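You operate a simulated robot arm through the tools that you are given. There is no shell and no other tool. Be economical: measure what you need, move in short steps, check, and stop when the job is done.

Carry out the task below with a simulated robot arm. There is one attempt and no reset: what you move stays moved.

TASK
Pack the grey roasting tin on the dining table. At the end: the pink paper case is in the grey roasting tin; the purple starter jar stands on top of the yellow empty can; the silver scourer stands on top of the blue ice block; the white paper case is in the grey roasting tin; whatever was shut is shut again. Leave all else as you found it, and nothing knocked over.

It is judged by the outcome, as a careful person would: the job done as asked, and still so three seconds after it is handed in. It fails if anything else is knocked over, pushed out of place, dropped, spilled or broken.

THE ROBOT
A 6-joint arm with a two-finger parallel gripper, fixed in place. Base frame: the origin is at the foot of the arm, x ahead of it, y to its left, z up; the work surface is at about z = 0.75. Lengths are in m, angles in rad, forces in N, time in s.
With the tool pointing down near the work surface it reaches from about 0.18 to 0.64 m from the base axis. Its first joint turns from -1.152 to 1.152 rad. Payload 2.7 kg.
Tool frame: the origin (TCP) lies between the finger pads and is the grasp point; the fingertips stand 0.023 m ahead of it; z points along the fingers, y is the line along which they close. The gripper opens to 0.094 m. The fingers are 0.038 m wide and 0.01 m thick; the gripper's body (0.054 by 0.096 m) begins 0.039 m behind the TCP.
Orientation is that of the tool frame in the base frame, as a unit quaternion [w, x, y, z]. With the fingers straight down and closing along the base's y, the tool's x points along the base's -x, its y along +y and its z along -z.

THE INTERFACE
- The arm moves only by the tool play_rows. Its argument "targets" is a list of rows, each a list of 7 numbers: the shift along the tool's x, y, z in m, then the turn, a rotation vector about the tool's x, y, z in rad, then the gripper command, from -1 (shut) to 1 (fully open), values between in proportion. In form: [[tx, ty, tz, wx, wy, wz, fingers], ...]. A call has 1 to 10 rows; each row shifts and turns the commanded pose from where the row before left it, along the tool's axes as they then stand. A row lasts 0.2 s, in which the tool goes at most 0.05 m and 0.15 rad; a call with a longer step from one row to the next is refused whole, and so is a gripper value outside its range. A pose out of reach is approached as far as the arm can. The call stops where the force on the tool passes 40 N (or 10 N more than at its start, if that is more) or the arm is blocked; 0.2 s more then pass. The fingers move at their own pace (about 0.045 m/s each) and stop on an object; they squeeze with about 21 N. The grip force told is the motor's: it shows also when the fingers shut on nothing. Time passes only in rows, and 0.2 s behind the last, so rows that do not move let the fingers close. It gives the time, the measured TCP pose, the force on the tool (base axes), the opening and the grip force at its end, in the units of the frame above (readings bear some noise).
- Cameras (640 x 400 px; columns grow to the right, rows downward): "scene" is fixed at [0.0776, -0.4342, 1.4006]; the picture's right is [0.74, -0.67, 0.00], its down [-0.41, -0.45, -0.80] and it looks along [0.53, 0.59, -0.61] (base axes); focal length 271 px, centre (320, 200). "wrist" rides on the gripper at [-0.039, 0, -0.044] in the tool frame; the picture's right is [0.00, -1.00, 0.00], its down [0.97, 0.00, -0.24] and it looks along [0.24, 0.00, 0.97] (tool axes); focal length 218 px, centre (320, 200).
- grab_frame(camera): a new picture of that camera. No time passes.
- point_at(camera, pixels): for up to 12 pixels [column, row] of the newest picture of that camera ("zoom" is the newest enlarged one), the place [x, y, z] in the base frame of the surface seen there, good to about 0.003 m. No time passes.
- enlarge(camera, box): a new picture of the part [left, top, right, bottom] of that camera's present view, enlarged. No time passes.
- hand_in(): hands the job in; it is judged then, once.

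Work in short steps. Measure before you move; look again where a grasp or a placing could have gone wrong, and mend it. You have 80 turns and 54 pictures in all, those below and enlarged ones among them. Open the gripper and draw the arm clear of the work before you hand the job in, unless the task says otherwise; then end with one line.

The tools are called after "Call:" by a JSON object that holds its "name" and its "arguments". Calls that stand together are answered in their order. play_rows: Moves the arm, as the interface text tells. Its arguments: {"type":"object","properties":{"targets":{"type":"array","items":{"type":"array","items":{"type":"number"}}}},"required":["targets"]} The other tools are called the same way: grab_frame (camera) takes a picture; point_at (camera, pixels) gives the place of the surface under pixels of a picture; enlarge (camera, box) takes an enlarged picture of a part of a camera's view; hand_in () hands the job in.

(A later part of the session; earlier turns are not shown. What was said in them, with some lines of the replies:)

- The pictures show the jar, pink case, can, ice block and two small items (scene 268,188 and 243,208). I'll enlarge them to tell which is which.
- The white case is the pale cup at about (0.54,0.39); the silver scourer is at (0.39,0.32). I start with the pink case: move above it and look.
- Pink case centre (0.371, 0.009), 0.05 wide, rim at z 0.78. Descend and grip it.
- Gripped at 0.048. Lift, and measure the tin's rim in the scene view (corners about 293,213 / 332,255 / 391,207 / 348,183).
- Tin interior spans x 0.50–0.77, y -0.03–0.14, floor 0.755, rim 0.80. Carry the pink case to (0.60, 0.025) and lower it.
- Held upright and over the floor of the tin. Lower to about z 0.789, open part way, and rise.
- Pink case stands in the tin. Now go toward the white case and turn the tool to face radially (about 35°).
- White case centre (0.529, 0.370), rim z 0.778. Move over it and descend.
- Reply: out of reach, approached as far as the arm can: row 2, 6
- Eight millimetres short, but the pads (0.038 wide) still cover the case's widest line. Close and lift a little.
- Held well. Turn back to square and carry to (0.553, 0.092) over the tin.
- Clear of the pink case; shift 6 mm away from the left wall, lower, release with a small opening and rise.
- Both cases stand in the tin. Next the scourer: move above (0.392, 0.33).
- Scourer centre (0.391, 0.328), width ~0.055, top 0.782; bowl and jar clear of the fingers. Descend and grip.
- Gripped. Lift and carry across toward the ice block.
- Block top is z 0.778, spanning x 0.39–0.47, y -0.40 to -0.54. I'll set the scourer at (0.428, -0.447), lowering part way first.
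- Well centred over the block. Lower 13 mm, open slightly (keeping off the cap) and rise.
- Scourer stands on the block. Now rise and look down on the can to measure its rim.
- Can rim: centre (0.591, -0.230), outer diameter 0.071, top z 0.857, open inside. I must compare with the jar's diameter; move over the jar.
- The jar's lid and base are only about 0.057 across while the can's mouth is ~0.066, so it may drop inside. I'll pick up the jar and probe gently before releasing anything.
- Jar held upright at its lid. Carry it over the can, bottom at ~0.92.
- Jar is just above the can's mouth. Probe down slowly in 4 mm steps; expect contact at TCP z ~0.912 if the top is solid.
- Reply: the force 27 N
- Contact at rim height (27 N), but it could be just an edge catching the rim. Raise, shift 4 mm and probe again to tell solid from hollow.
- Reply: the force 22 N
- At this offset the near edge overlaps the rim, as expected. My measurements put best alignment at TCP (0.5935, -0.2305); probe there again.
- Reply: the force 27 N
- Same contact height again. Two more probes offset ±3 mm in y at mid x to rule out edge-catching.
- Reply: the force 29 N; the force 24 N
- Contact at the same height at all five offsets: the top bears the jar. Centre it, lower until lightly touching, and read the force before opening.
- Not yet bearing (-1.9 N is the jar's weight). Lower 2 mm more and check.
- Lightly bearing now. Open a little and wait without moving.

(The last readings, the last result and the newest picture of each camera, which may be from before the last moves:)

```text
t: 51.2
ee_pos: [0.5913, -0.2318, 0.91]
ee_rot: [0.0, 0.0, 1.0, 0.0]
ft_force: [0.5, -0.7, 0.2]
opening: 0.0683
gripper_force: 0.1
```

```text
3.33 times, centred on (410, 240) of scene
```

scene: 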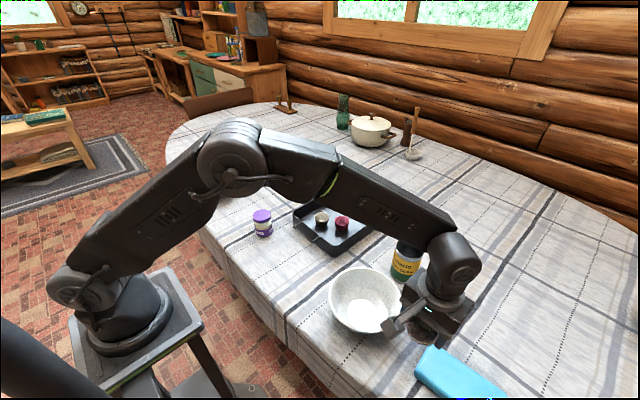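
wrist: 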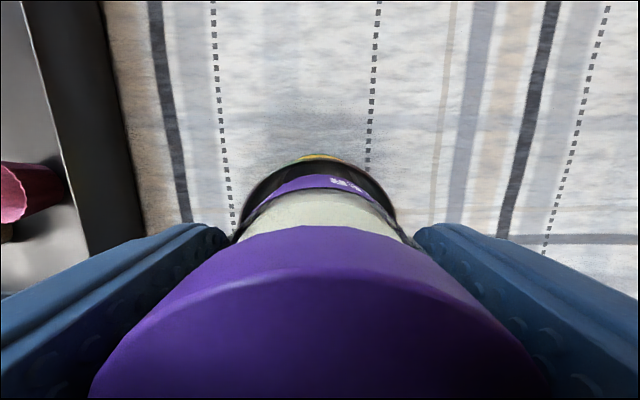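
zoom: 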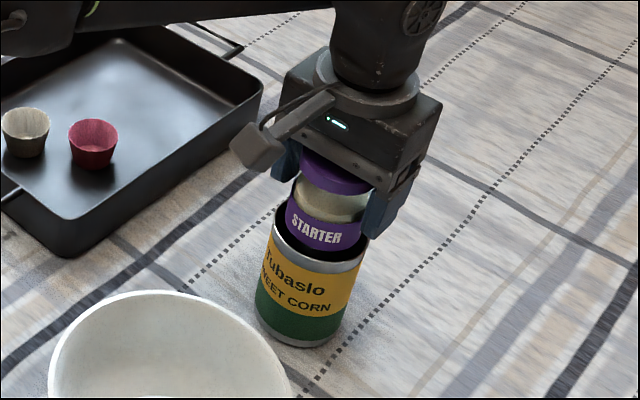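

The jar stays put on the can. Rise straight up and draw the arm clear.

Call:
{"name": "play_rows", "arguments": {"targets": [[0, 0, -0.02, 0, 0, 0, 0.5], [0, 0, -0.04, 0, 0, 0, 0.5], [0, 0, -0.05, 0, 0, 0, 1], [0, 0, -0.05, 0, 0, 0, 1], [0.03, 0.035, -0.01, 0, 0, 0, 1], [0.03, 0.035, -0.01, 0, 0, 0, 1], [0.03, 0.035, -0.01, 0, 0, 0, 1], [0.03, 0.035, 0, 0, 0, 0, 1], [0.03, 0.035, 0, 0, 0, 0, 1], [0.03, 0.035, 0, 0, 0, 0, 1]]}}

Call:
{"name": "grab_frame", "arguments": {"camera": "scene"}}

Call:
{"name": "enlarge", "arguments": {"camera": "scene", "box": [290, 170, 530, 400]}}

Call:
{"name": "grab_frame", "arguments": {"camera": "wrist"}}

```text
t: 53.4
ee_pos: [0.3943, -0.0148, 1.095]
ee_rot: [0.0, 0.002, 1.0, -0.001]
ft_force: [-0.2, -0.2, 1.1]
opening: 0.094
gripper_force: 0.1
out of reach, approached as far as the arm can: row 3, 4
```

```text
21 pictures are left
```

scene: 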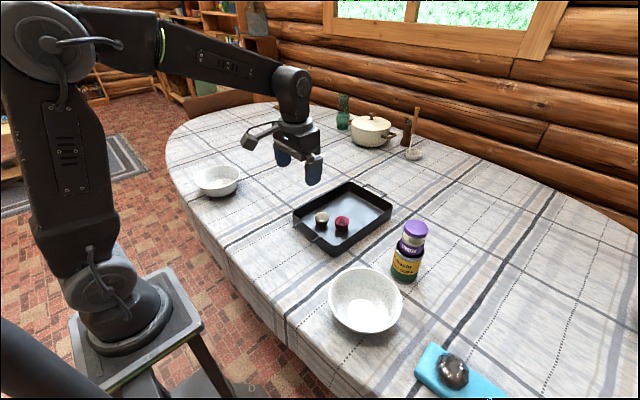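

```text
1.74 times, centred on (410, 285) of scene
```

zoom: 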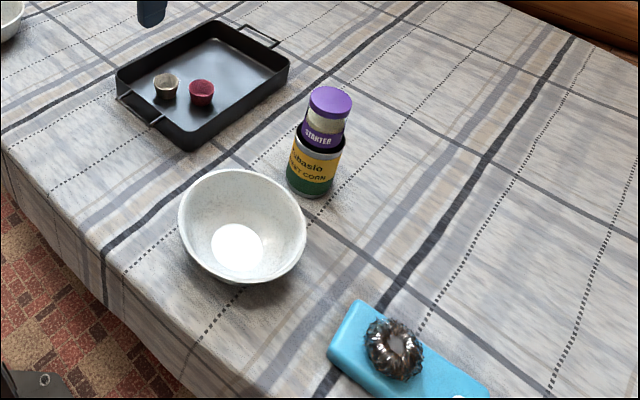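

```text
19 pictures are left
```

wrist: 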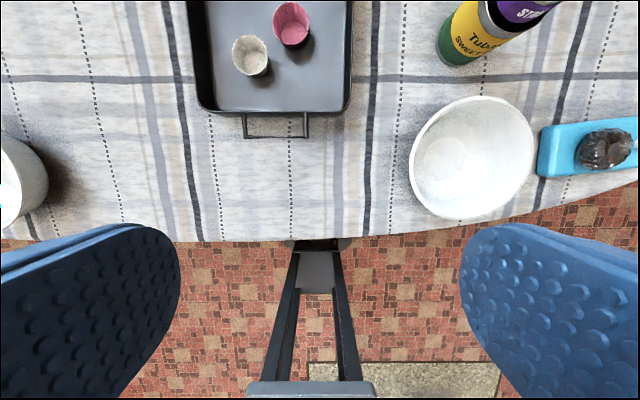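

All four items are where they should be, nothing else has moved, nothing was opened, and the arm is clear. Handing in.

Call:
{"name": "hand_in", "arguments": {}}

```text
The job is handed in.
```

The job is handed in: the pink and white paper cases are in the grey roasting tin, the starter jar stands on the yellow can, and the scourer stands on the blue ice block; nothing else was moved or opened.
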